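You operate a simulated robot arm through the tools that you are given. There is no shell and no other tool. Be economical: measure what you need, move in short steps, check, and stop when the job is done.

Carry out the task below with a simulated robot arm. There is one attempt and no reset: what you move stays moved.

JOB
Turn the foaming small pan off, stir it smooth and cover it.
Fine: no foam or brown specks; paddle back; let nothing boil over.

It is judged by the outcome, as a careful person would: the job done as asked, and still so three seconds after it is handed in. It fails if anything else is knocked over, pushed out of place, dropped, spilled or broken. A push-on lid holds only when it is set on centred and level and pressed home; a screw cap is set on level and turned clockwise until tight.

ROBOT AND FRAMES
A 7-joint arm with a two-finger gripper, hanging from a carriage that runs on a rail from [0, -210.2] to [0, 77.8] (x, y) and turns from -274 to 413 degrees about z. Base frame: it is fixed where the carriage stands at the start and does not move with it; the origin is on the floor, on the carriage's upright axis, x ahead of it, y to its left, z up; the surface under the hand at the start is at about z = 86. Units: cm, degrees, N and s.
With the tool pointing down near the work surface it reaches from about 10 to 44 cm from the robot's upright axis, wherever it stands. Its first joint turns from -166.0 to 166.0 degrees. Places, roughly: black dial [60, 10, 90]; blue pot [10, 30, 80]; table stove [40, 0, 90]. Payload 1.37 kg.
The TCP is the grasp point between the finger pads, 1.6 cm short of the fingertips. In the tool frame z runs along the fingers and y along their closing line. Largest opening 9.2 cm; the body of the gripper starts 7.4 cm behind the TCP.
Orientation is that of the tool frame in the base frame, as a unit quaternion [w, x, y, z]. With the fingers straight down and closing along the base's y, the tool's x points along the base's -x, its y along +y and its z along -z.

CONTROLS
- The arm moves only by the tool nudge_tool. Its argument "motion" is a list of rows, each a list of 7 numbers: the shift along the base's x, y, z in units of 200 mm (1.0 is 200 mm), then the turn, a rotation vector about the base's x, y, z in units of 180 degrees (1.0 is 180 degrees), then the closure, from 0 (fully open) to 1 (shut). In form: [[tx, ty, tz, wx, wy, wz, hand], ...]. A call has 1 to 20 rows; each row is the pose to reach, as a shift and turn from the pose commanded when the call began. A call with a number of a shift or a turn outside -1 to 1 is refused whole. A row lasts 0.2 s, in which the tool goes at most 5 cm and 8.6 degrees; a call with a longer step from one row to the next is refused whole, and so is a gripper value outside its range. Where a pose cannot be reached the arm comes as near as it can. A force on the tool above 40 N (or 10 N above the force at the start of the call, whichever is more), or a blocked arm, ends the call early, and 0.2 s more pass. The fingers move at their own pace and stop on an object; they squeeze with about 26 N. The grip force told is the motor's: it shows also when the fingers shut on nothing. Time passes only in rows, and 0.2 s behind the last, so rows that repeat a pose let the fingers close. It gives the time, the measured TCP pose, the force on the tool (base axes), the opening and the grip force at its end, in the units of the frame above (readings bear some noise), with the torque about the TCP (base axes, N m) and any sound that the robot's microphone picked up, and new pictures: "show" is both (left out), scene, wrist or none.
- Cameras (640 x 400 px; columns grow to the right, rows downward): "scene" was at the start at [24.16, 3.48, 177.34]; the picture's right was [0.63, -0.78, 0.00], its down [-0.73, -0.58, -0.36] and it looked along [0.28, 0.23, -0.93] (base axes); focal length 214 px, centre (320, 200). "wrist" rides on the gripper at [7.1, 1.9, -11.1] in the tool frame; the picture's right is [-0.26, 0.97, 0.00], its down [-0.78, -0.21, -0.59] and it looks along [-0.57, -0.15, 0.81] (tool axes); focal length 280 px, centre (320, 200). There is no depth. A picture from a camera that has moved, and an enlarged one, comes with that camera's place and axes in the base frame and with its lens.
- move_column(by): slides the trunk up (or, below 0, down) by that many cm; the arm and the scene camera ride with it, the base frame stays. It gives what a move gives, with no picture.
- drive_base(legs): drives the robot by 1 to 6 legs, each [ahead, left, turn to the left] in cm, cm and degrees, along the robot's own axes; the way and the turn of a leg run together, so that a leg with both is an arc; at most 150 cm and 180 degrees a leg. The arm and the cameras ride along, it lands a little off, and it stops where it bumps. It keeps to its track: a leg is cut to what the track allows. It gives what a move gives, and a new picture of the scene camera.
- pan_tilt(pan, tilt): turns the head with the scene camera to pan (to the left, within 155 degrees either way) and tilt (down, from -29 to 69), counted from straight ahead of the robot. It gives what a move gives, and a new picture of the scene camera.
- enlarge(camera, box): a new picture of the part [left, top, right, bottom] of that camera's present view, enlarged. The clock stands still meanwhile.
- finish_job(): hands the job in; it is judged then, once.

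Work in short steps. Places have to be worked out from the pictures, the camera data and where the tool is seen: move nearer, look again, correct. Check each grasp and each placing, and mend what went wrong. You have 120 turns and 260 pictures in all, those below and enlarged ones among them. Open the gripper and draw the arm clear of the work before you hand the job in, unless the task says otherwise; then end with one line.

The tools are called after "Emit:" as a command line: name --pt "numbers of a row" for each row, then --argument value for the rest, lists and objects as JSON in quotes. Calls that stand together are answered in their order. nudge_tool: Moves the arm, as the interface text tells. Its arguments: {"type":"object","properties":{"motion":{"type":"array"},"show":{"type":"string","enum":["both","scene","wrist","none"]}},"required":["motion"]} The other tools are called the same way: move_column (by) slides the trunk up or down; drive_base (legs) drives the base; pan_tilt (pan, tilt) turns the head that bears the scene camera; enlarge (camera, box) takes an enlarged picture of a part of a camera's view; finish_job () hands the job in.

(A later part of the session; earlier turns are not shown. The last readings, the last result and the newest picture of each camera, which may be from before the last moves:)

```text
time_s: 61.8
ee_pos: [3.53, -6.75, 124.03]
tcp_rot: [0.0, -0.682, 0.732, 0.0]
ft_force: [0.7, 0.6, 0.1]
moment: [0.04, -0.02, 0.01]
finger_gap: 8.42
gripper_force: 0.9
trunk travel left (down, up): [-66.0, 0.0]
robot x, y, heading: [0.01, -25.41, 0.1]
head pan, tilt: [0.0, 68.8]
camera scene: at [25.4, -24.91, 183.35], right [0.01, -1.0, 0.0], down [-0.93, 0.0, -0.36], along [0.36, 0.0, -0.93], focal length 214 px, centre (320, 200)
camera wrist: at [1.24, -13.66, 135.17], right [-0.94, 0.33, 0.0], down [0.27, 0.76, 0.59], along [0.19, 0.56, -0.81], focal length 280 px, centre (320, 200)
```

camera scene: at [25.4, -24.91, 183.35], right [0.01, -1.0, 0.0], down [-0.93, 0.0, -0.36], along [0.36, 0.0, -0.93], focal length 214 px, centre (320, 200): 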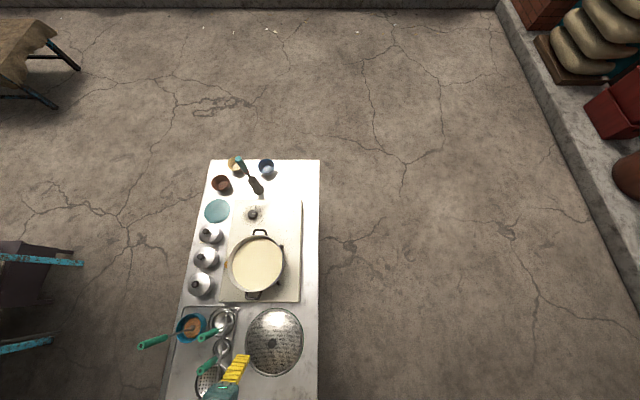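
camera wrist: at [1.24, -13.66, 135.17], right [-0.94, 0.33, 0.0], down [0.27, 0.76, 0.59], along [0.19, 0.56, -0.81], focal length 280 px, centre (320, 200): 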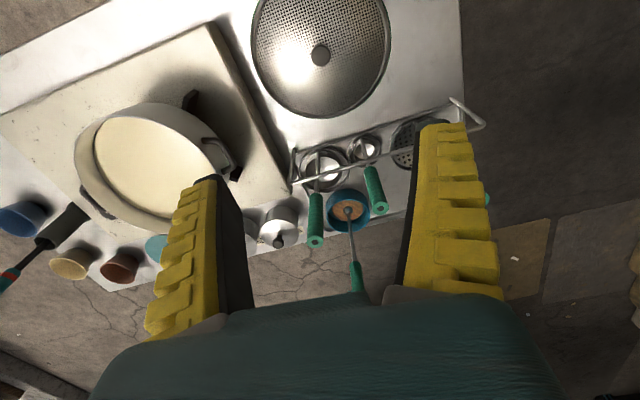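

Stereo gives the lid knob at about [3.4, -6.2, 85.5] and the pan rim centre about [32.5, -0.5, 97.6]. I descend to z≈96 above the knob to check.

Emit:
nudge_tool --pt "0 0.025 -0.2 0 0 0 0.1" --pt "0 0.025 -0.4 0 0 0 0.1" --pt "0 0.025 -0.6 0 0 0 0.1" --pt "0 0.025 -0.8 0 0 0 0.2" --pt "0 0.025 -1.0 0 0 0 0.3" --pt "0 0.025 -1.0 0 0 0 0.3" --show "none"

Emit:
nudge_tool --pt "0 0 -0.2 0 0 0 0.3" --pt "0 0 -0.4 0 0 0 0.3" --pt "0 0 -0.4 0 0 0 0.3"

```text
time_s: 63.2
ee_pos: [3.66, -6.36, 103.85]
tcp_rot: [0.0, -0.682, 0.731, 0.0]
ft_force: [-0.1, 0.4, -0.8]
moment: [-0.01, 0.02, 0.0]
finger_gap: 6.66
gripper_force: 1.7
trunk travel left (down, up): [-66.0, 0.0]
robot x, y, heading: [0.05, -24.46, 0.2]
head pan, tilt: [0.0, 68.8]
```

```text
time_s: 64.0
ee_pos: [3.71, -6.06, 95.62]
tcp_rot: [0.0, -0.682, 0.731, 0.0]
ft_force: [0.6, -0.4, -0.4]
moment: [0.0, -0.01, -0.01]
finger_gap: 6.69
gripper_force: 1.2
trunk travel left (down, up): [-66.0, 0.0]
robot x, y, heading: [0.02, -24.78, 0.3]
head pan, tilt: [0.0, 68.8]
camera scene: at [25.4, -24.91, 183.35], right [0.01, -1.0, 0.0], down [-0.93, 0.0, -0.36], along [0.36, 0.0, -0.93], focal length 214 px, centre (320, 200)
camera wrist: at [1.43, -12.99, 106.84], right [-0.94, 0.33, 0.0], down [0.27, 0.76, 0.59], along [0.19, 0.56, -0.81], focal length 280 px, centre (320, 200)
```

scene: 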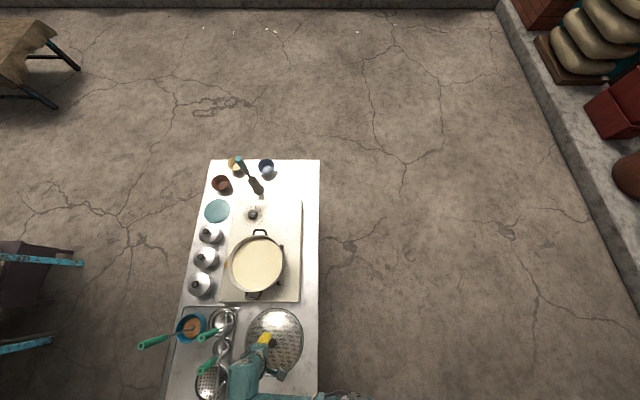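
wrist: 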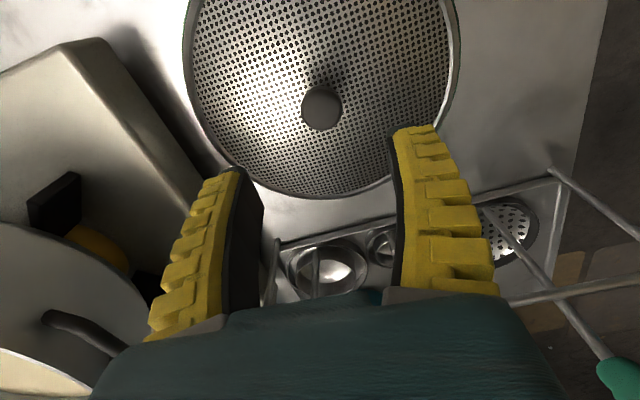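

The knob is centred at about [3.5, -6.4]. I lower so the pads straddle it and grip.

Emit:
nudge_tool --pt "-0.008 -0.012 -0.15 0 0 0 0.3" --pt "-0.008 -0.012 -0.3 0 0 0 0.3" --pt "-0.008 -0.012 -0.42 0 0 0 0.3" --pt "-0.008 -0.012 -0.47 0 0 0 0.3" --pt "-0.008 -0.012 -0.5 0 0 0 0.3" --pt "-0.008 -0.012 -0.5 0 0 0 0.3" --show "wrist"

```text
time_s: 65.4
ee_pos: [3.6, -6.26, 85.83]
tcp_rot: [0.0, -0.682, 0.731, 0.001]
ft_force: [-0.1, 0.5, 0.5]
moment: [-0.01, -0.03, 0.0]
finger_gap: 6.67
gripper_force: 1.8
trunk travel left (down, up): [-66.0, 0.0]
robot x, y, heading: [0.15, -25.34, 0.6]
head pan, tilt: [0.0, 68.8]
camera wrist: at [1.28, -13.24, 97.08], right [-0.94, 0.33, 0.0], down [0.27, 0.76, 0.59], along [0.19, 0.56, -0.81], focal length 280 px, centre (320, 200)
```

wrist: 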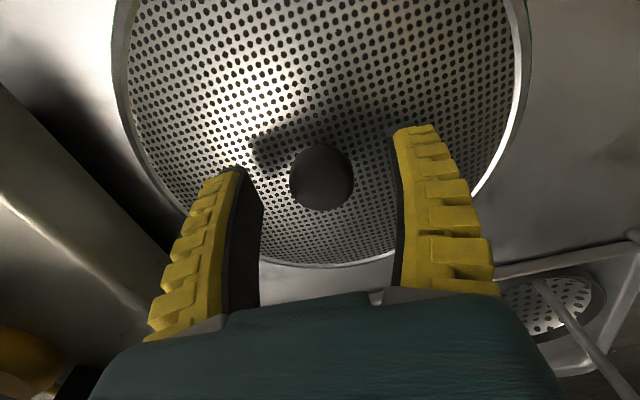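

Knob top is at the pad centre. I go down 1.2 cm more and close.

Emit:
nudge_tool --pt "0 0 -0.03 0 0 0 0.3" --pt "0 0 -0.06 0 0 0 0.3" --pt "0 0 -0.06 0 0 0 0.9" --pt "0 0 -0.06 0 0 0 0.9" --pt "0 0 -0.06 0 0 0 0.9" --show "wrist"

```text
time_s: 66.6
ee_pos: [3.69, -6.21, 84.76]
tcp_rot: [-0.001, -0.682, 0.731, 0.001]
ft_force: [0.2, -0.6, -0.4]
moment: [0.0, 0.0, 0.01]
finger_gap: 2.35
gripper_force: 25.3
trunk travel left (down, up): [-66.0, 0.0]
robot x, y, heading: [-0.3, -25.09, 0.5]
head pan, tilt: [0.0, 68.8]
camera wrist: at [1.31, -13.24, 95.9], right [-0.94, 0.33, 0.0], down [0.27, 0.76, 0.59], along [0.19, 0.56, -0.81], focal length 280 px, centre (320, 200)
```

wrist: 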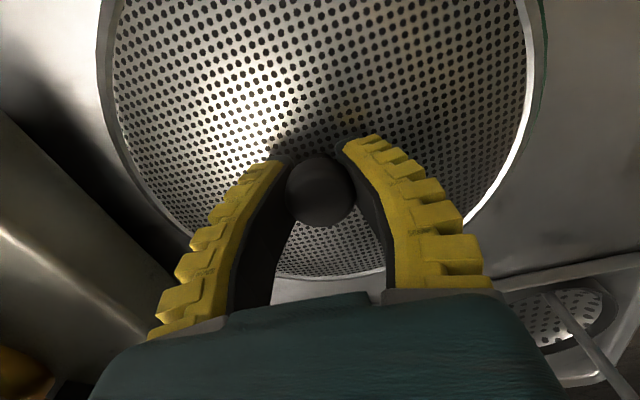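

The knob is gripped. I lift slowly and check that the lid hangs level.

Emit:
nudge_tool --pt "0 0 0.04 0 0 0 0.9" --pt "0 0 0.1 0 0 0 0.9" --pt "0 0 0.2 0 0 0 0.9" --pt "0 0 0.35 0 0 0 0.9" --pt "0 0 0.5 0 0 0 0.9" --pt "0 0 0.7 0 0 0 0.9" --pt "0 0 0.9 0 0 0 0.9" --pt "0 0 1.0 0 0 0 0.9" --pt "0 0 1.0 0 0 0 0.9"

Emit:
nudge_tool --pt "0 0 0.15 0 0 0 0.9" --pt "0 0 0.3 0 0 0 0.9" --pt "0 0 0.4 0 0 0 0.9" --pt "0 0 0.4 0 0 0 0.9"

```text
time_s: 68.6
ee_pos: [3.68, -6.28, 104.92]
tcp_rot: [0.0, -0.682, 0.731, 0.0]
ft_force: [0.2, 0.0, 0.1]
moment: [0.0, -0.01, -0.02]
finger_gap: 1.4
gripper_force: 3.6
trunk travel left (down, up): [-66.0, 0.0]
robot x, y, heading: [0.18, -25.04, 0.3]
head pan, tilt: [0.0, 68.8]
camera scene: at [25.4, -24.91, 183.34], right [0.01, -1.0, 0.0], down [-0.93, 0.0, -0.36], along [0.36, 0.0, -0.93], focal length 214 px, centre (320, 200)
camera wrist: at [1.48, -13.24, 116.05], right [-0.94, 0.33, 0.0], down [0.27, 0.76, 0.59], along [0.19, 0.56, -0.81], focal length 280 px, centre (320, 200)
```

scene: 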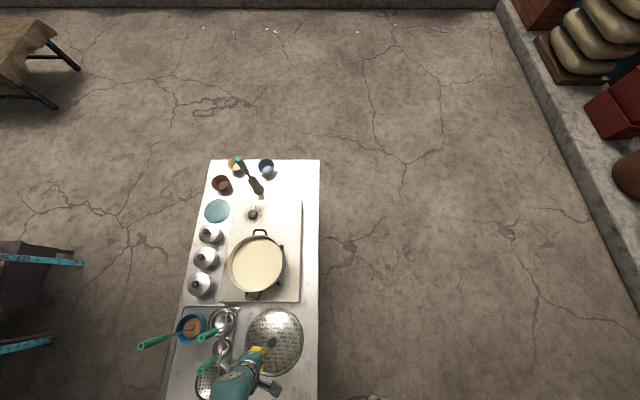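
wrist: 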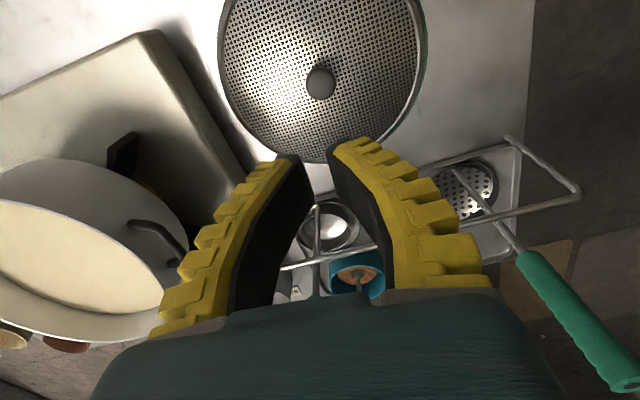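

```text
time_s: 69.6
ee_pos: [3.5, -6.38, 112.71]
tcp_rot: [-0.001, -0.682, 0.732, 0.0]
ft_force: [-0.5, 0.3, 0.0]
moment: [-0.01, 0.01, 0.01]
finger_gap: 1.38
gripper_force: 3.6
trunk travel left (down, up): [-66.0, 0.0]
robot x, y, heading: [0.25, -25.07, 0.2]
head pan, tilt: [0.0, 68.8]
camera scene: at [25.4, -24.91, 183.34], right [0.01, -1.0, 0.0], down [-0.93, 0.0, -0.36], along [0.36, 0.0, -0.93], focal length 214 px, centre (320, 200)
camera wrist: at [1.3, -13.26, 123.86], right [-0.94, 0.33, 0.0], down [0.27, 0.76, 0.59], along [0.19, 0.56, -0.81], focal length 280 px, centre (320, 200)
```

scene: 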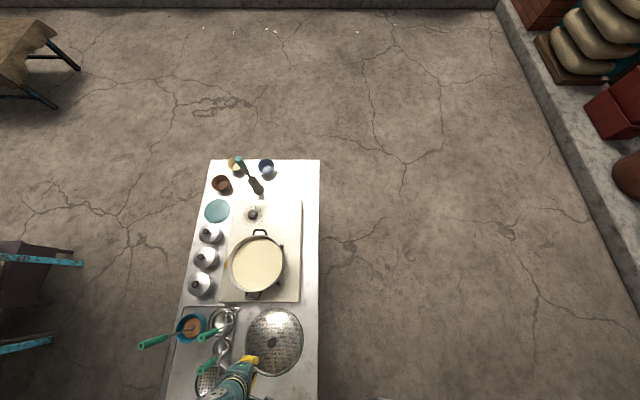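
wrist: 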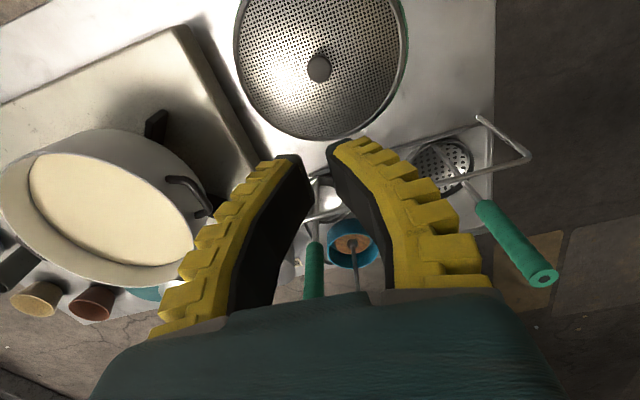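

The grip slipped off the knob's domed top; the lid hasn't moved. I go back down with open fingers, deeper until light contact.

Emit:
nudge_tool --pt "0 0 -0.15 0 0 0 0.3" --pt "0 0 -0.35 0 0 0 0.3" --pt "0 0 -0.55 0 0 0 0.3" --pt "0 0 -0.75 0 0 0 0.3" --pt "0 0 -0.95 0 0 0 0.3" --pt "0 0 -0.95 0 0 0 0.3" --show "none"

Emit:
nudge_tool --pt "0.005 0.005 -0.15 0 0 0 0.3" --pt "0.005 0.005 -0.3 0 0 0 0.3" --pt "0.005 0.005 -0.4 0 0 0 0.3" --pt "0.005 0.005 -0.44 0 0 0 0.3" --pt "0.005 0.005 -0.47 0 0 0 0.3" --pt "0.005 0.005 -0.5 0 0 0 0.3" --pt "0.005 0.005 -0.52 0 0 0 0.3" --show "wrist"

```text
time_s: 71.0
ee_pos: [3.46, -6.51, 93.38]
tcp_rot: [-0.001, -0.682, 0.732, 0.0]
ft_force: [-1.0, 0.7, 0.4]
moment: [-0.01, 0.01, -0.01]
finger_gap: 6.69
gripper_force: 2.0
trunk travel left (down, up): [-66.0, 0.0]
robot x, y, heading: [0.12, -24.89, 0.3]
head pan, tilt: [0.0, 68.8]
```

```text
time_s: 72.6
ee_pos: [3.77, -6.12, 83.69]
tcp_rot: [0.0, -0.682, 0.731, -0.001]
ft_force: [-1.0, -14.2, 63.9]
moment: [-0.21, -0.68, -0.16]
finger_gap: 5.82
gripper_force: 25.4
trunk travel left (down, up): [-66.0, 0.0]
robot x, y, heading: [-0.18, -24.94, 0.3]
head pan, tilt: [0.0, 68.8]
stopped in row 7: the force on the tool passed its limit at 49 N (the readings are from after the stop); the commanded pose is now the measured one
camera wrist: at [1.38, -13.07, 94.92], right [-0.94, 0.33, 0.0], down [0.26, 0.76, 0.59], along [0.19, 0.55, -0.81], focal length 280 px, centre (320, 200)
```

wrist: 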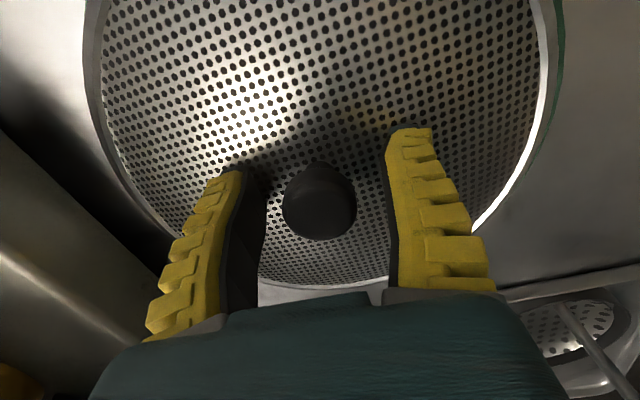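

Fingertips touch the lid at TCP z≈83.7. I back off slightly and close.

Emit:
nudge_tool --pt "0 -0.005 0.015 0 0 0 0.3" --pt "0 -0.005 0.018 0 0 0 0.3" --pt "0 -0.005 0.018 0 0 0 1.0" --pt "0 -0.005 0.018 0 0 0 1.0" --pt "0 -0.005 0.018 0 0 0 1.0" --pt "0 -0.005 0.018 0 0 0 1.0" --show "wrist"

```text
time_s: 74.0
ee_pos: [3.63, -6.3, 83.82]
tcp_rot: [-0.001, -0.681, 0.732, -0.002]
ft_force: [0.0, -0.7, -1.6]
moment: [-0.01, 0.03, -0.01]
finger_gap: 1.68
gripper_force: 26.2
trunk travel left (down, up): [-66.0, 0.0]
robot x, y, heading: [0.21, -24.89, 0.6]
head pan, tilt: [0.0, 68.8]
camera wrist: at [1.29, -13.29, 95.03], right [-0.94, 0.33, 0.0], down [0.27, 0.77, 0.59], along [0.19, 0.55, -0.81], focal length 280 px, centre (320, 200)
```

wrist: 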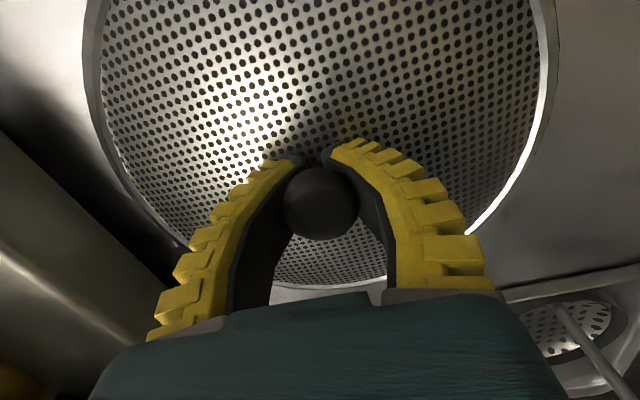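

The pads have closed on the stem under the knob's head (1.7 cm). I lift slowly.

Emit:
nudge_tool --pt "0 0 0.03 0 0 0 1.0" --pt "0 0 0.08 0 0 0 1.0" --pt "0 0 0.15 0 0 0 1.0" --pt "0 0 0.25 0 0 0 1.0" --pt "0 0 0.25 0 0 0 1.0"

```text
time_s: 75.2
ee_pos: [3.73, -5.84, 88.93]
tcp_rot: [0.001, -0.682, 0.731, 0.0]
ft_force: [0.4, 0.6, -2.5]
moment: [0.01, 0.01, -0.01]
finger_gap: 1.65
gripper_force: 26.0
trunk travel left (down, up): [-66.0, 0.0]
robot x, y, heading: [0.16, -24.91, 0.3]
head pan, tilt: [0.0, 68.8]
camera scene: at [25.4, -24.92, 183.34], right [0.01, -1.0, 0.0], down [-0.93, 0.0, -0.36], along [0.36, 0.0, -0.93], focal length 214 px, centre (320, 200)
camera wrist: at [1.37, -12.83, 100.19], right [-0.94, 0.33, 0.0], down [0.27, 0.76, 0.59], along [0.19, 0.56, -0.81], focal length 280 px, centre (320, 200)
```

scene: 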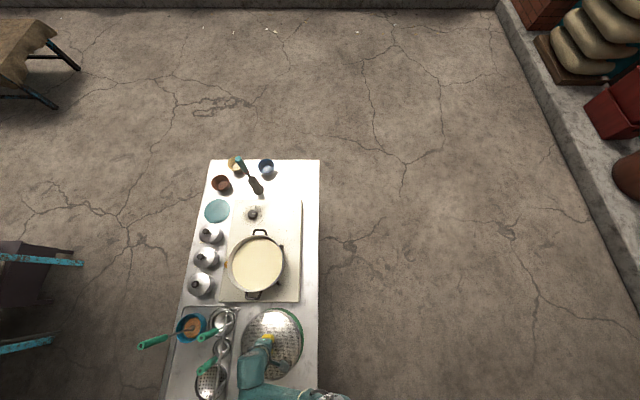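
wrist: 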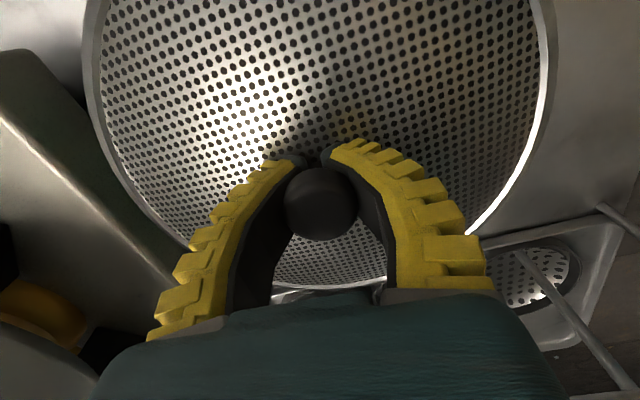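

The lid is held level. I raise it to z≈113 and carry it in +x at constant y, clear of the rack.

Emit:
nudge_tool --pt "0 0 0.15 0 0 0 1.0" --pt "0 0 0.35 0 0 0 1.0" --pt "0 0 0.55 0 0 0 1.0" --pt "0 0 0.75 0 0 0 1.0" --pt "0 0 0.95 0 0 0 1.0" --pt "0.0 -0.02 1.0 0 0 0 1.0" --pt "0.0 -0.02 1.0 0 0 0 1.0" --show "none"

Emit:
nudge_tool --pt "0.15 0 0.15 0 0 0 1.0" --pt "0.3 0 0.2 0 0 0 1.0" --pt "0.5 0 0.2 0 0 0 1.0" --pt "0.7 0 0.2 0 0 0 1.0" --pt "0.9 0 0.2 0 0 0 1.0" --pt "1.0 0 0.2 0 0 0 1.0" --pt "1.0 0 0.2 0 0 0 1.0"

```text
time_s: 76.8
ee_pos: [3.64, -6.49, 108.87]
tcp_rot: [0.0, -0.682, 0.731, 0.0]
ft_force: [-0.4, 0.2, -1.9]
moment: [0.02, 0.04, -0.01]
finger_gap: 1.62
gripper_force: 25.9
trunk travel left (down, up): [-66.0, 0.0]
robot x, y, heading: [-0.17, -25.27, 0.4]
head pan, tilt: [0.0, 68.8]
```

```text
time_s: 78.4
ee_pos: [23.57, -6.41, 112.93]
tcp_rot: [-0.001, -0.682, 0.731, 0.0]
ft_force: [0.0, -0.3, -1.6]
moment: [-0.01, 0.0, 0.01]
finger_gap: 1.66
gripper_force: 26.1
trunk travel left (down, up): [-66.0, 0.0]
robot x, y, heading: [0.19, -24.95, 0.1]
head pan, tilt: [0.0, 68.8]
camera scene: at [25.4, -24.92, 183.34], right [0.0, -1.0, 0.0], down [-0.93, 0.0, -0.36], along [0.36, 0.0, -0.93], focal length 214 px, centre (320, 200)
camera wrist: at [21.25, -13.44, 124.18], right [-0.94, 0.33, 0.0], down [0.27, 0.76, 0.59], along [0.19, 0.56, -0.81], focal length 280 px, centre (320, 200)
```

scene: 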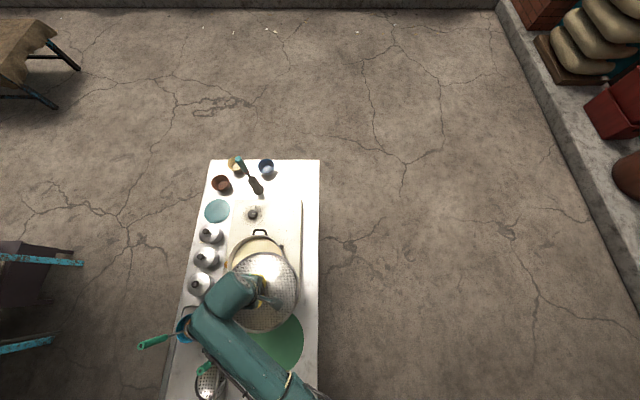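
wrist: 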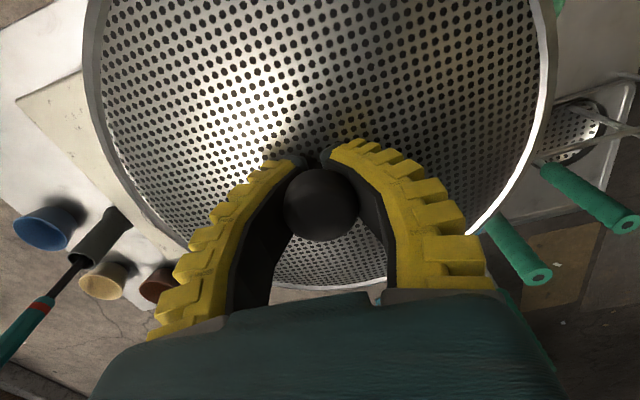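

Beneath the perforated lid there was a green disc. I enlarge to see what it is.

Emit:
enlarge --camera "scene" --box '[170, 290, 330, 400]'

Emit:
enlarge --camera "scene" --box '[210, 220, 310, 340]'

```text
3.64 times, centred on (250, 345) of scene
camera zoom: at [25.4, -24.92, 183.34], right [0.0, -1.0, 0.0], down [-0.93, 0.0, -0.36], along [0.36, 0.0, -0.93], focal length 780 px, centre (574, -327)
```

zoom: 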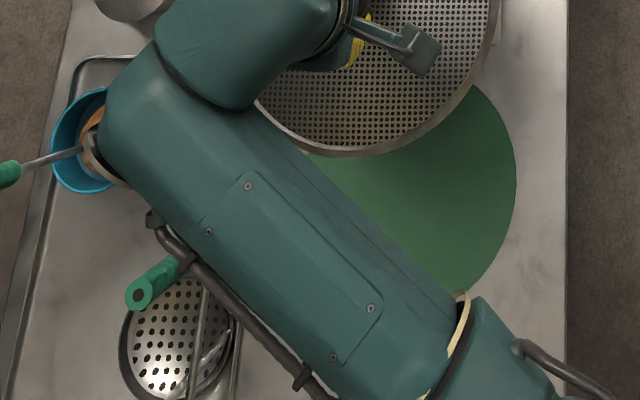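

```text
3.33 times, centred on (260, 280) of scene
camera zoom: at [25.4, -24.92, 183.34], right [0.0, -1.0, 0.0], down [-0.93, 0.0, -0.36], along [0.36, 0.0, -0.93], focal length 715 px, centre (520, -67)
```

zoom: 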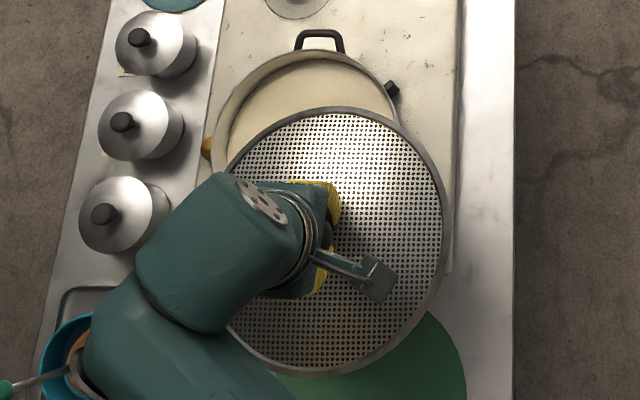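

It's only a mat; the perforated lid is the cover. Correcting for perspective, the pan centre is [32.85, -0.35]; I move the lid there at the same height.

Emit:
nudge_tool --pt "0.15 0.1 0 0 0 0 1.0" --pt "0.3 0.2 0 0 0 0 1.0" --pt "0.464 0.303 0 0 0 0 1.0" --pt "0.464 0.303 0 0 0 0 1.0" --pt "0.464 0.303 0 0 0 0 1.0"

Emit:
enlarge --camera "scene" --box '[200, 200, 330, 330]'

```text
time_s: 79.6
ee_pos: [32.53, -0.47, 112.94]
tcp_rot: [0.0, -0.682, 0.731, 0.0]
ft_force: [-1.0, -0.2, -1.1]
moment: [0.01, 0.0, 0.01]
finger_gap: 1.65
gripper_force: 26.2
trunk travel left (down, up): [-66.0, 0.0]
robot x, y, heading: [-0.26, -25.23, 0.1]
head pan, tilt: [0.0, 68.8]
camera scene: at [25.4, -24.92, 183.34], right [0.0, -1.0, 0.0], down [-0.93, 0.0, -0.36], along [0.36, 0.0, -0.93], focal length 214 px, centre (320, 200)
camera wrist: at [30.35, -7.44, 124.05], right [-0.94, 0.33, 0.0], down [0.27, 0.76, 0.59], along [0.19, 0.56, -0.81], focal length 280 px, centre (320, 200)
```

scene: 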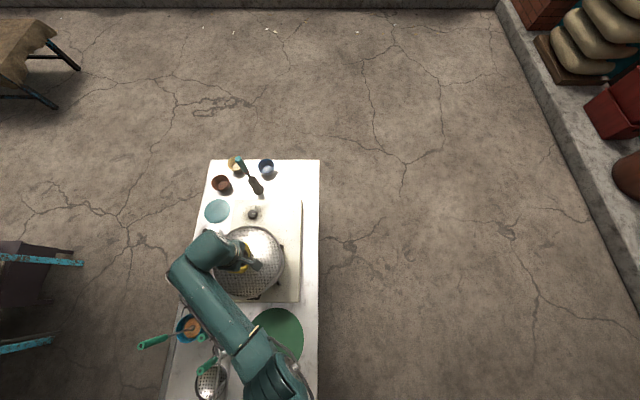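
wrist: 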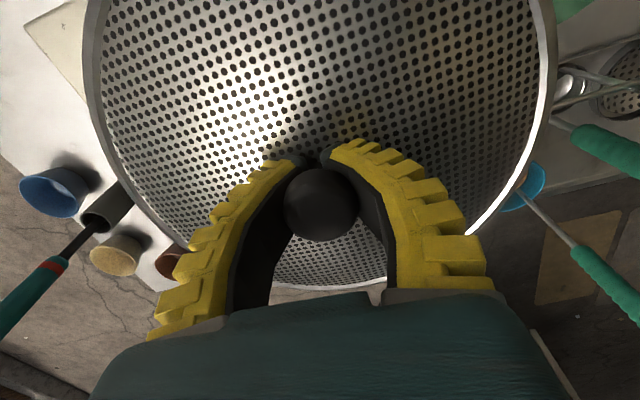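

```text
3.08 times, centred on (265, 265) of scene
camera zoom: at [25.4, -24.92, 183.34], right [0.0, -1.0, 0.0], down [-0.93, 0.0, -0.36], along [0.36, 0.0, -0.93], focal length 660 px, centre (489, 0)
```

zoom: 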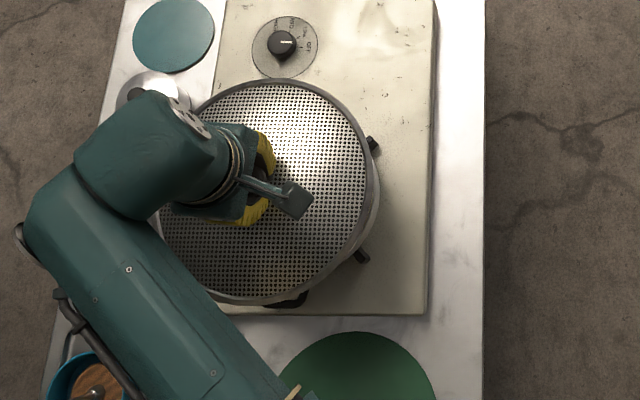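

The lid is over the pan. I lower with small steps watching the force.

Emit:
nudge_tool --pt "0 0 -0.15 0 0 0 1.0" --pt "0 0 -0.3 0 0 0 1.0" --pt "0 0 -0.4 0 0 0 1.0" --pt "0 0 -0.45 0 0 0 1.0" --pt "0 0 -0.5 0 0 0 1.0" --pt "0 0 -0.5 0 0 0 1.0"

Emit:
enlarge --camera "scene" --box '[200, 200, 330, 330]'

```text
time_s: 81.0
ee_pos: [33.11, -0.66, 102.95]
tcp_rot: [-0.001, -0.682, 0.731, 0.0]
ft_force: [-0.6, -0.3, -1.7]
moment: [0.03, 0.02, 0.0]
finger_gap: 1.66
gripper_force: 26.4
trunk travel left (down, up): [-66.0, 0.0]
robot x, y, heading: [0.35, -25.15, 0.3]
head pan, tilt: [0.0, 68.8]
camera scene: at [25.4, -24.92, 183.34], right [0.0, -1.0, 0.0], down [-0.93, 0.0, -0.36], along [0.36, 0.0, -0.93], focal length 214 px, centre (320, 200)
camera wrist: at [30.73, -7.5, 114.1], right [-0.94, 0.33, 0.0], down [0.27, 0.76, 0.59], along [0.19, 0.56, -0.81], focal length 280 px, centre (320, 200)
```

scene: 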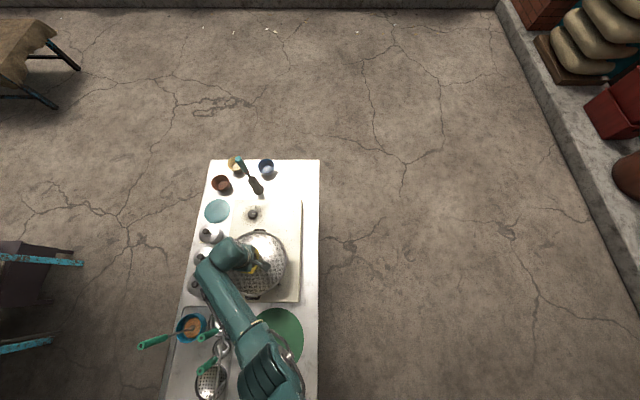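
wrist: 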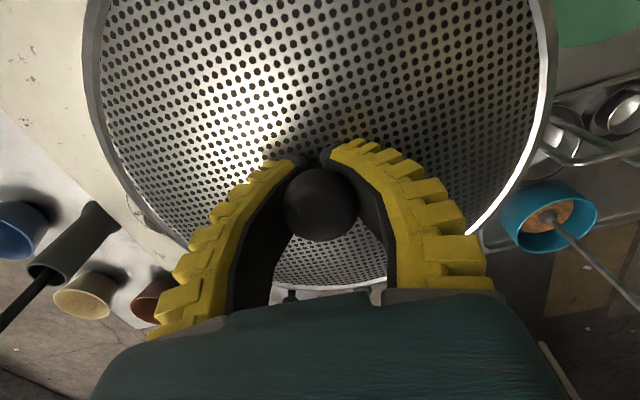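

```text
3.08 times, centred on (265, 265) of scene
camera zoom: at [25.4, -24.92, 183.34], right [0.0, -1.0, 0.0], down [-0.93, 0.0, -0.36], along [0.36, 0.0, -0.93], focal length 660 px, centre (489, 0)
```

zoom: 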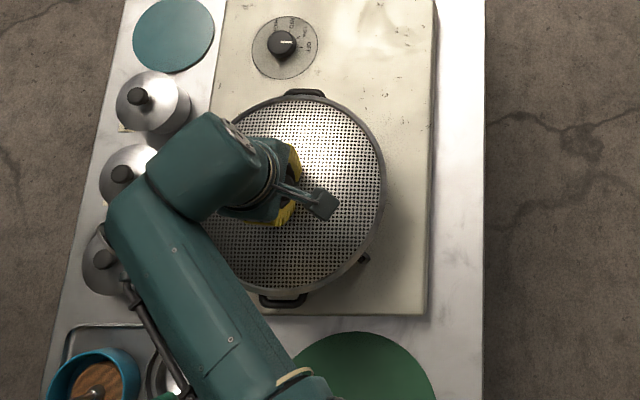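

The lid covers the rim evenly. I continue down in small steps until it seats.

Emit:
nudge_tool --pt "0 0 -0.025 0 0 0 1.0" --pt "0 0 -0.05 0 0 0 1.0" --pt "0 0 -0.075 0 0 0 1.0" --pt "0 0 -0.1 0 0 0 1.0" --pt "0 0 -0.12 0 0 0 1.0" --pt "0 0 -0.12 0 0 0 1.0" --show "none"

```text
time_s: 81.8
ee_pos: [33.52, -0.27, 102.2]
tcp_rot: [0.004, -0.683, 0.731, -0.002]
ft_force: [-6.5, -4.9, 21.8]
moment: [-0.62, 0.12, -0.08]
finger_gap: 1.63
gripper_force: 26.0
trunk travel left (down, up): [-66.0, 0.0]
robot x, y, heading: [0.04, -24.74, -0.1]
head pan, tilt: [0.0, 68.8]
stopped in row 3: the force on the tool passed its limit at 46 N (the readings are from after the stop); the commanded pose is now the measured one
```

Contact came at z≈102 with some side force. I ease up slightly and look.

Emit:
nudge_tool --pt "-0.01 -0.005 0.02 0 0 0 1.0" --pt "-0.02 -0.01 0.03 0 0 0 1.0" --pt "-0.02 -0.01 0.03 0 0 0 1.0"

Emit:
enlarge --camera "scene" --box '[215, 215, 305, 315]'

Emit:
enlarge --camera "wrist" --box '[80, 150, 320, 320]'

```text
time_s: 82.6
ee_pos: [32.92, -0.5, 102.53]
tcp_rot: [0.003, -0.682, 0.732, -0.001]
ft_force: [0.2, 0.0, -1.6]
moment: [0.0, 0.01, -0.02]
finger_gap: 1.63
gripper_force: 25.8
trunk travel left (down, up): [-66.0, 0.0]
robot x, y, heading: [0.06, -25.08, 0.2]
head pan, tilt: [0.0, 68.8]
camera scene: at [25.4, -24.94, 183.34], right [0.0, -1.0, 0.0], down [-0.93, 0.0, -0.36], along [0.36, 0.0, -0.93], focal length 214 px, centre (320, 200)
camera wrist: at [30.53, -7.52, 113.8], right [-0.94, 0.33, 0.0], down [0.26, 0.76, 0.59], along [0.2, 0.56, -0.81], focal length 280 px, centre (320, 200)
```

scene: 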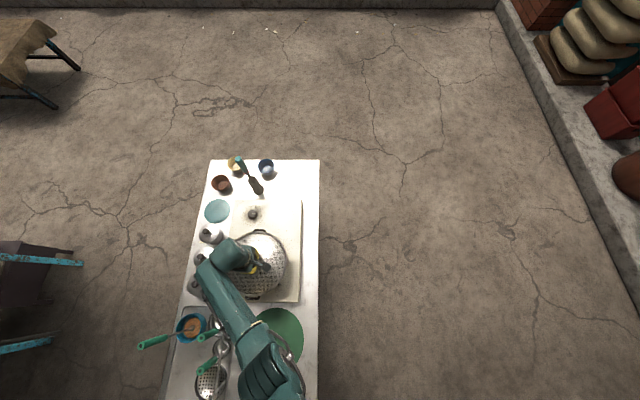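
wrist: 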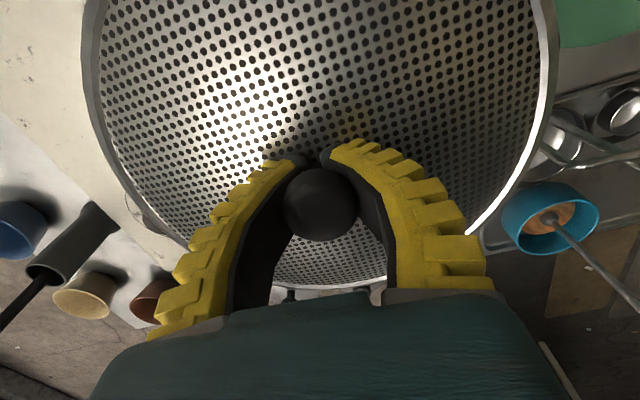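

```text
4.00 times, centred on (260, 265) of scene
camera zoom: at [25.4, -24.94, 183.34], right [0.0, -1.0, 0.0], down [-0.93, 0.0, -0.36], along [0.36, 0.0, -0.93], focal length 858 px, centre (560, -60)
```

zoom: 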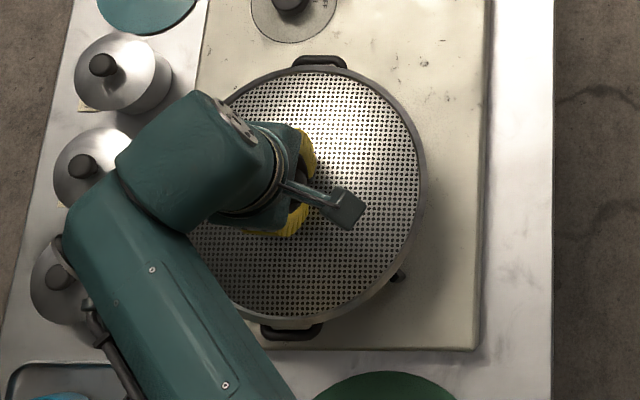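

```text
2.35 times, centred on (200, 235) of wrist
camera zoom: at [30.53, -7.52, 113.8], right [-0.94, 0.33, 0.0], down [0.26, 0.76, 0.59], along [0.2, 0.56, -0.81], focal length 660 px, centre (602, 118)
```

zoom: 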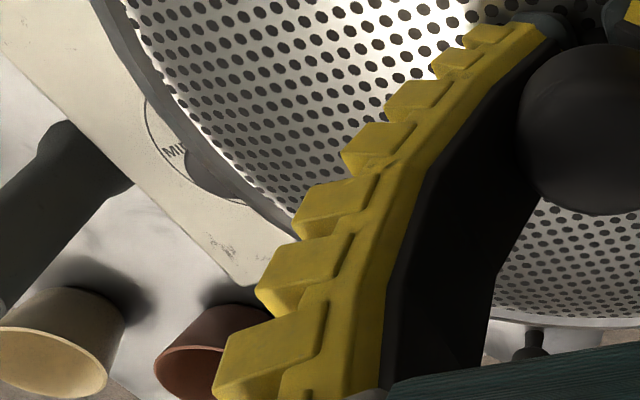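

I enlarge finely around the edges to compare lid and rim.

Emit:
enlarge --camera "scene" --box '[240, 225, 300, 265]'

Emit:
enlarge --camera "scene" --box '[235, 265, 295, 305]'

```text
10.00 times, centred on (270, 245) of scene
camera zoom: at [25.4, -24.94, 183.34], right [0.0, -1.0, 0.0], down [-0.93, 0.0, -0.36], along [0.36, 0.0, -0.93], focal length 2145 px, centre (820, -250)
```

zoom: 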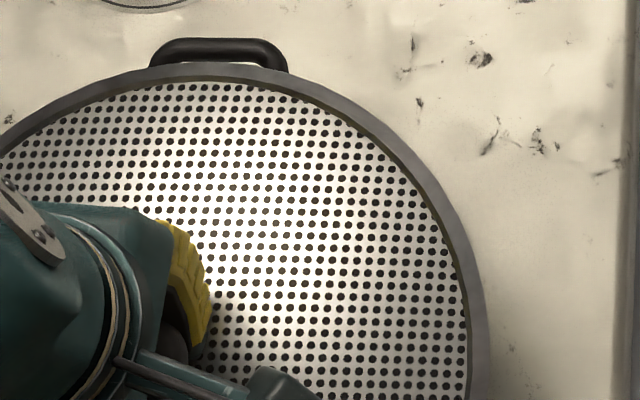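

```text
10.00 times, centred on (265, 285) of scene
camera zoom: at [25.4, -24.94, 183.34], right [0.0, -1.0, 0.0], down [-0.93, 0.0, -0.36], along [0.36, 0.0, -0.93], focal length 2145 px, centre (870, -650)
```

zoom: 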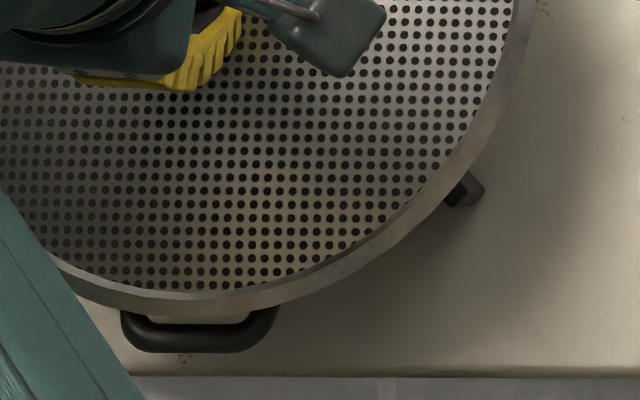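

Lid and rim look concentric within a few mm (rim centre ≈[32.9, -0.35]). I lower again in tiny steps to feel how it seats.

Emit:
nudge_tool --pt "-0.005 0.005 -0.01 0 0 0 1.0" --pt "-0.005 0.005 -0.02 0 0 0 1.0" --pt "-0.005 0.005 -0.028 0 0 0 1.0" --pt "-0.005 0.005 -0.028 0 0 0 1.0" --show "none"

```text
time_s: 83.6
ee_pos: [33.06, -0.24, 102.14]
tcp_rot: [0.004, -0.682, 0.731, -0.001]
ft_force: [-4.3, -3.7, 19.9]
moment: [-0.18, 0.06, 0.04]
finger_gap: 1.63
gripper_force: 25.9
trunk travel left (down, up): [-66.0, 0.0]
robot x, y, heading: [0.13, -24.89, 0.4]
head pan, tilt: [0.0, 68.8]
```

Contact is now balanced (torques near zero) — the lid rests level on the rim, with a slight side force. I shift 2 mm to relieve that and press a bit more.

Emit:
nudge_tool --pt "-0.008 -0.008 0.01 0 0 0 1.0" --pt "-0.015 -0.012 0.01 0 0 0 1.0" --pt "-0.015 -0.012 -0.005 0 0 0 1.0" --pt "-0.015 -0.012 -0.02 0 0 0 1.0" --pt "-0.015 -0.012 -0.03 0 0 0 1.0" --show "none"

```text
time_s: 84.6
ee_pos: [32.81, -0.34, 102.13]
tcp_rot: [0.007, -0.683, 0.73, -0.002]
ft_force: [-5.1, -3.4, 21.2]
moment: [-0.71, 0.14, -0.12]
finger_gap: 1.66
gripper_force: 26.0
trunk travel left (down, up): [-66.0, 0.0]
robot x, y, heading: [0.08, -25.19, 0.4]
head pan, tilt: [0.0, 68.8]
stopped in row 4: the force on the tool passed its limit at 43 N (the readings are from after the stop); the commanded pose is now the measured one
```

The lid rests on the rim at TCP z≈102.1. I release the knob so it can settle flat, then rise to inspect.

Emit:
nudge_tool --pt "0 0 0.005 0 0 0 0.8" --pt "0 0 0.005 0 0 0 0.5" --pt "0 0 0.005 0 0 0 0.3" --pt "0 0 0.005 0 0 0 0.3" --pt "0 0 0.1 0 0 0 0.3" --pt "0 0 0.25 0 0 0 0.3" --pt "0 0 0.45 0 0 0 0.3" --pt "0 0 0.65 0 0 0 0.3"

Emit:
enlarge --camera "scene" --box '[215, 215, 305, 315]'

```text
time_s: 86.4
ee_pos: [32.53, -0.63, 114.76]
tcp_rot: [0.003, -0.682, 0.731, -0.002]
ft_force: [-0.6, -0.4, -0.1]
moment: [0.04, -0.04, -0.01]
finger_gap: 6.67
gripper_force: 2.0
trunk travel left (down, up): [-66.0, 0.0]
robot x, y, heading: [-0.01, -25.05, 0.3]
head pan, tilt: [0.0, 68.8]
camera scene: at [25.4, -24.95, 183.34], right [0.01, -1.0, 0.0], down [-0.93, 0.0, -0.36], along [0.36, 0.0, -0.93], focal length 214 px, centre (320, 200)
camera wrist: at [30.28, -7.61, 125.91], right [-0.94, 0.33, -0.01], down [0.26, 0.76, 0.59], along [0.2, 0.56, -0.81], focal length 280 px, centre (320, 200)
```

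scene: 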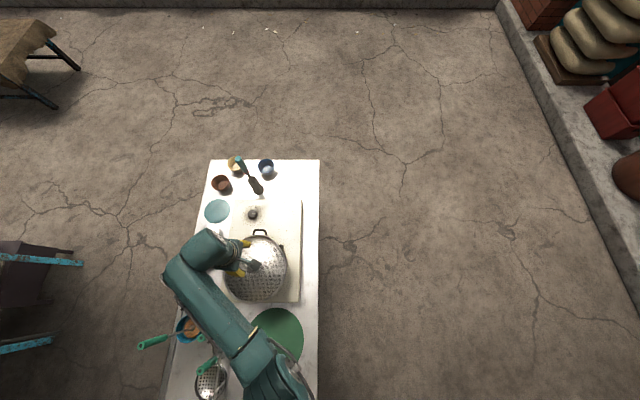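
wrist: 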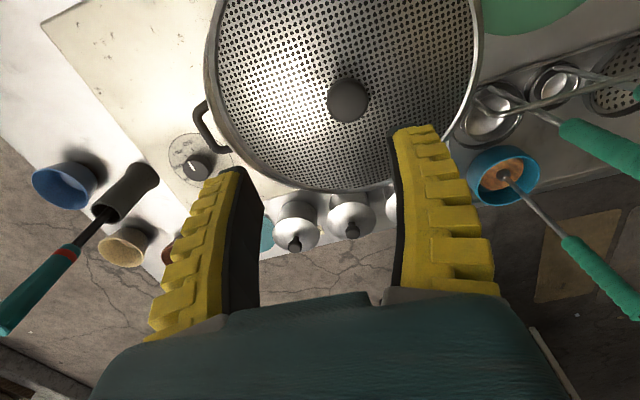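

```text
4.00 times, centred on (260, 265) of scene
camera zoom: at [25.4, -24.95, 183.34], right [0.01, -1.0, 0.0], down [-0.93, 0.0, -0.36], along [0.36, 0.0, -0.93], focal length 858 px, centre (560, -60)
```

zoom: 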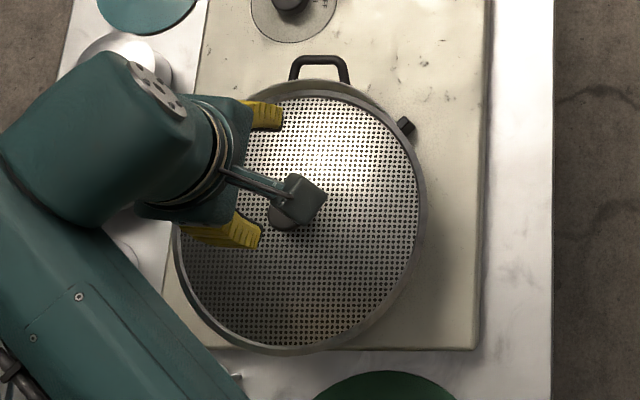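

On release the lid slid about 2 cm toward -x, so it was only resting, not seated. I look closely before regrasping.

Emit:
enlarge --camera "scene" --box '[240, 225, 300, 265]'

Emit:
enlarge --camera "wrist" --box '[180, 0, 500, 200]'

Emit:
enlarge --camera "scene" --box '[235, 270, 295, 310]'

```text
10.00 times, centred on (270, 245) of scene
camera zoom: at [25.4, -24.95, 183.34], right [0.01, -1.0, 0.0], down [-0.93, 0.0, -0.36], along [0.36, 0.0, -0.93], focal length 2145 px, centre (820, -250)
```

zoom: 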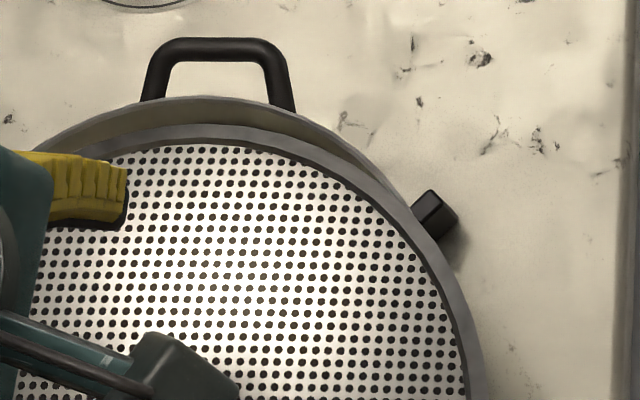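

```text
2.00 times, centred on (340, 100) of wrist
camera zoom: at [30.28, -7.61, 125.91], right [-0.94, 0.33, -0.01], down [0.26, 0.76, 0.59], along [0.2, 0.56, -0.81], focal length 561 px, centre (280, 400)
```

zoom: 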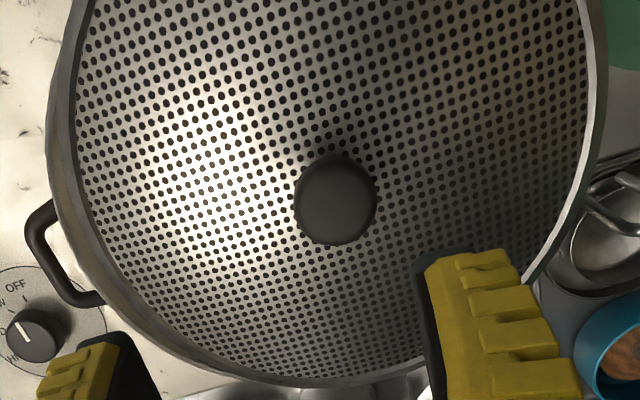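

```text
10.00 times, centred on (265, 290) of scene
camera zoom: at [25.4, -24.95, 183.34], right [0.01, -1.0, 0.0], down [-0.93, 0.0, -0.36], along [0.36, 0.0, -0.93], focal length 2145 px, centre (870, -700)
```

zoom: 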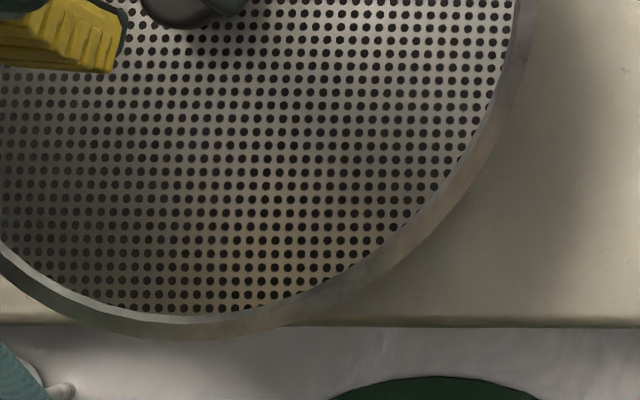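

To learn whether the lid is flat or skirted, I back the robot away to -y, lower the trunk and look from a shallow angle.

Emit:
nudge_tool --pt "0 0 0.2 0 0 0 0.3" --pt "0 0 0.4 0 0 0 0.3" --pt "0 0 0.4 0 0 0 0.3" --show "none"

Emit:
drive_base --legs '[[0, -50, 0]]'

Emit:
move_column --by -50

Emit:
pan_tilt --pan 85 --tilt 28

```text
time_s: 87.2
ee_pos: [32.66, -0.66, 123.11]
tcp_rot: [0.004, -0.683, 0.731, -0.002]
ft_force: [0.6, -0.9, 0.0]
moment: [0.03, 0.02, 0.04]
finger_gap: 6.68
gripper_force: 2.1
trunk travel left (down, up): [-66.0, 0.0]
robot x, y, heading: [-0.21, -24.64, 0.4]
head pan, tilt: [0.0, 68.8]
```

```text
time_s: 90.2
ee_pos: [32.87, -51.85, 123.08]
tcp_rot: [0.004, -0.679, 0.734, -0.002]
ft_force: [-0.7, 0.5, -0.5]
moment: [-0.01, 0.01, 0.01]
finger_gap: 6.67
gripper_force: 1.7
trunk travel left (down, up): [-66.0, 0.0]
robot x, y, heading: [-0.09, -75.93, -0.3]
head pan, tilt: [0.0, 68.8]
camera scene: at [25.41, -76.21, 183.34], right [-0.01, -1.0, 0.0], down [-0.93, 0.01, -0.36], along [0.36, 0.0, -0.93], focal length 214 px, centre (320, 200)
```

scene: 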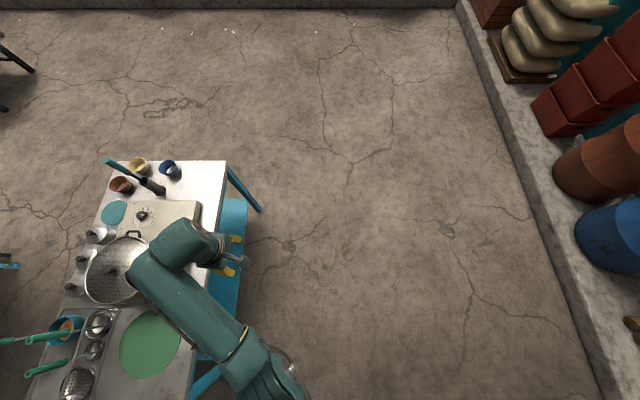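

```text
refused: -50 is not a number from -40 to 40
```

```text
time_s: 91.8
ee_pos: [32.76, -51.96, 122.98]
tcp_rot: [0.004, -0.679, 0.734, -0.003]
ft_force: [-0.2, -0.6, 0.6]
moment: [0.0, -0.02, 0.0]
finger_gap: 6.68
gripper_force: 1.5
trunk travel left (down, up): [-66.0, 0.0]
robot x, y, heading: [-0.04, -76.03, -0.4]
head pan, tilt: [85.0, 28.0]
camera scene: at [20.66, -67.1, 188.81], right [1.0, -0.09, 0.0], down [-0.04, -0.47, -0.88], along [0.08, 0.88, -0.47], focal length 214 px, centre (320, 200)
```

scene: 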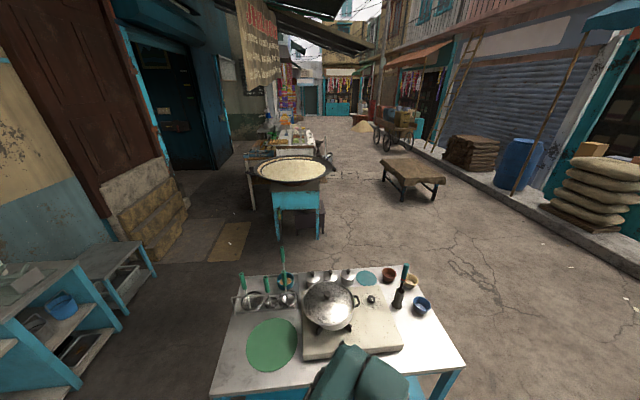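

A street kitchen; I enlarge, then lower the trunk for a shallower view.

Emit:
enlarge --camera "scene" --box '[290, 265, 380, 345]'

Emit:
move_column --by -40

Emit:
pan_tilt --pan 85 --tilt 25

```text
5.00 times, centred on (335, 305) of scene
camera zoom: at [20.66, -67.1, 188.81], right [1.0, -0.09, 0.0], down [-0.04, -0.47, -0.88], along [0.08, 0.88, -0.47], focal length 1072 px, centre (245, -325)
```

zoom: 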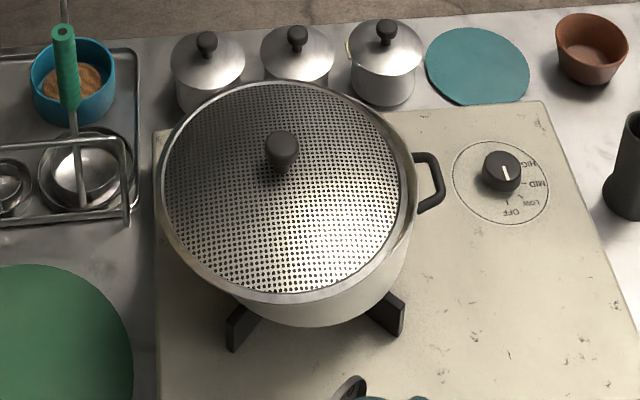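

```text
time_s: 95.6
ee_pos: [32.88, -51.81, 82.91]
tcp_rot: [0.004, -0.679, 0.734, -0.002]
ft_force: [-0.4, -0.1, 0.3]
moment: [-0.04, 0.0, -0.03]
finger_gap: 6.71
gripper_force: 2.0
trunk travel left (down, up): [-26.0, 40.0]
robot x, y, heading: [-0.45, -76.25, -0.3]
head pan, tilt: [85.0, 28.0]
```

```text
time_s: 96.2
ee_pos: [32.83, -51.98, 82.94]
tcp_rot: [0.005, -0.679, 0.734, -0.002]
ft_force: [0.2, 0.0, 0.6]
moment: [-0.01, -0.01, 0.01]
finger_gap: 6.67
gripper_force: 1.7
trunk travel left (down, up): [-26.0, 40.0]
robot x, y, heading: [-0.27, -76.37, -0.5]
head pan, tilt: [85.0, 25.0]
camera scene: at [20.67, -67.0, 149.29], right [1.0, -0.09, 0.0], down [-0.04, -0.42, -0.91], along [0.08, 0.9, -0.42], focal length 214 px, centre (320, 200)
```

scene: 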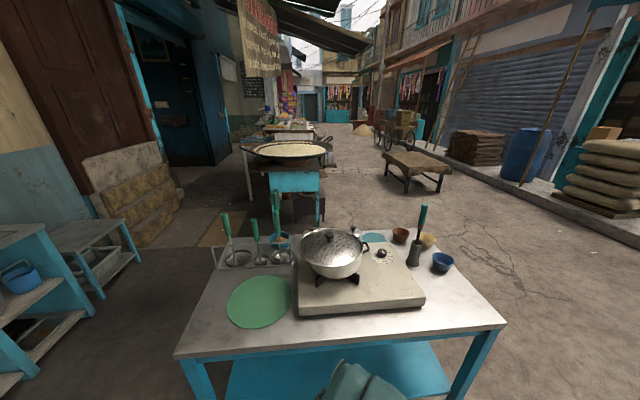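

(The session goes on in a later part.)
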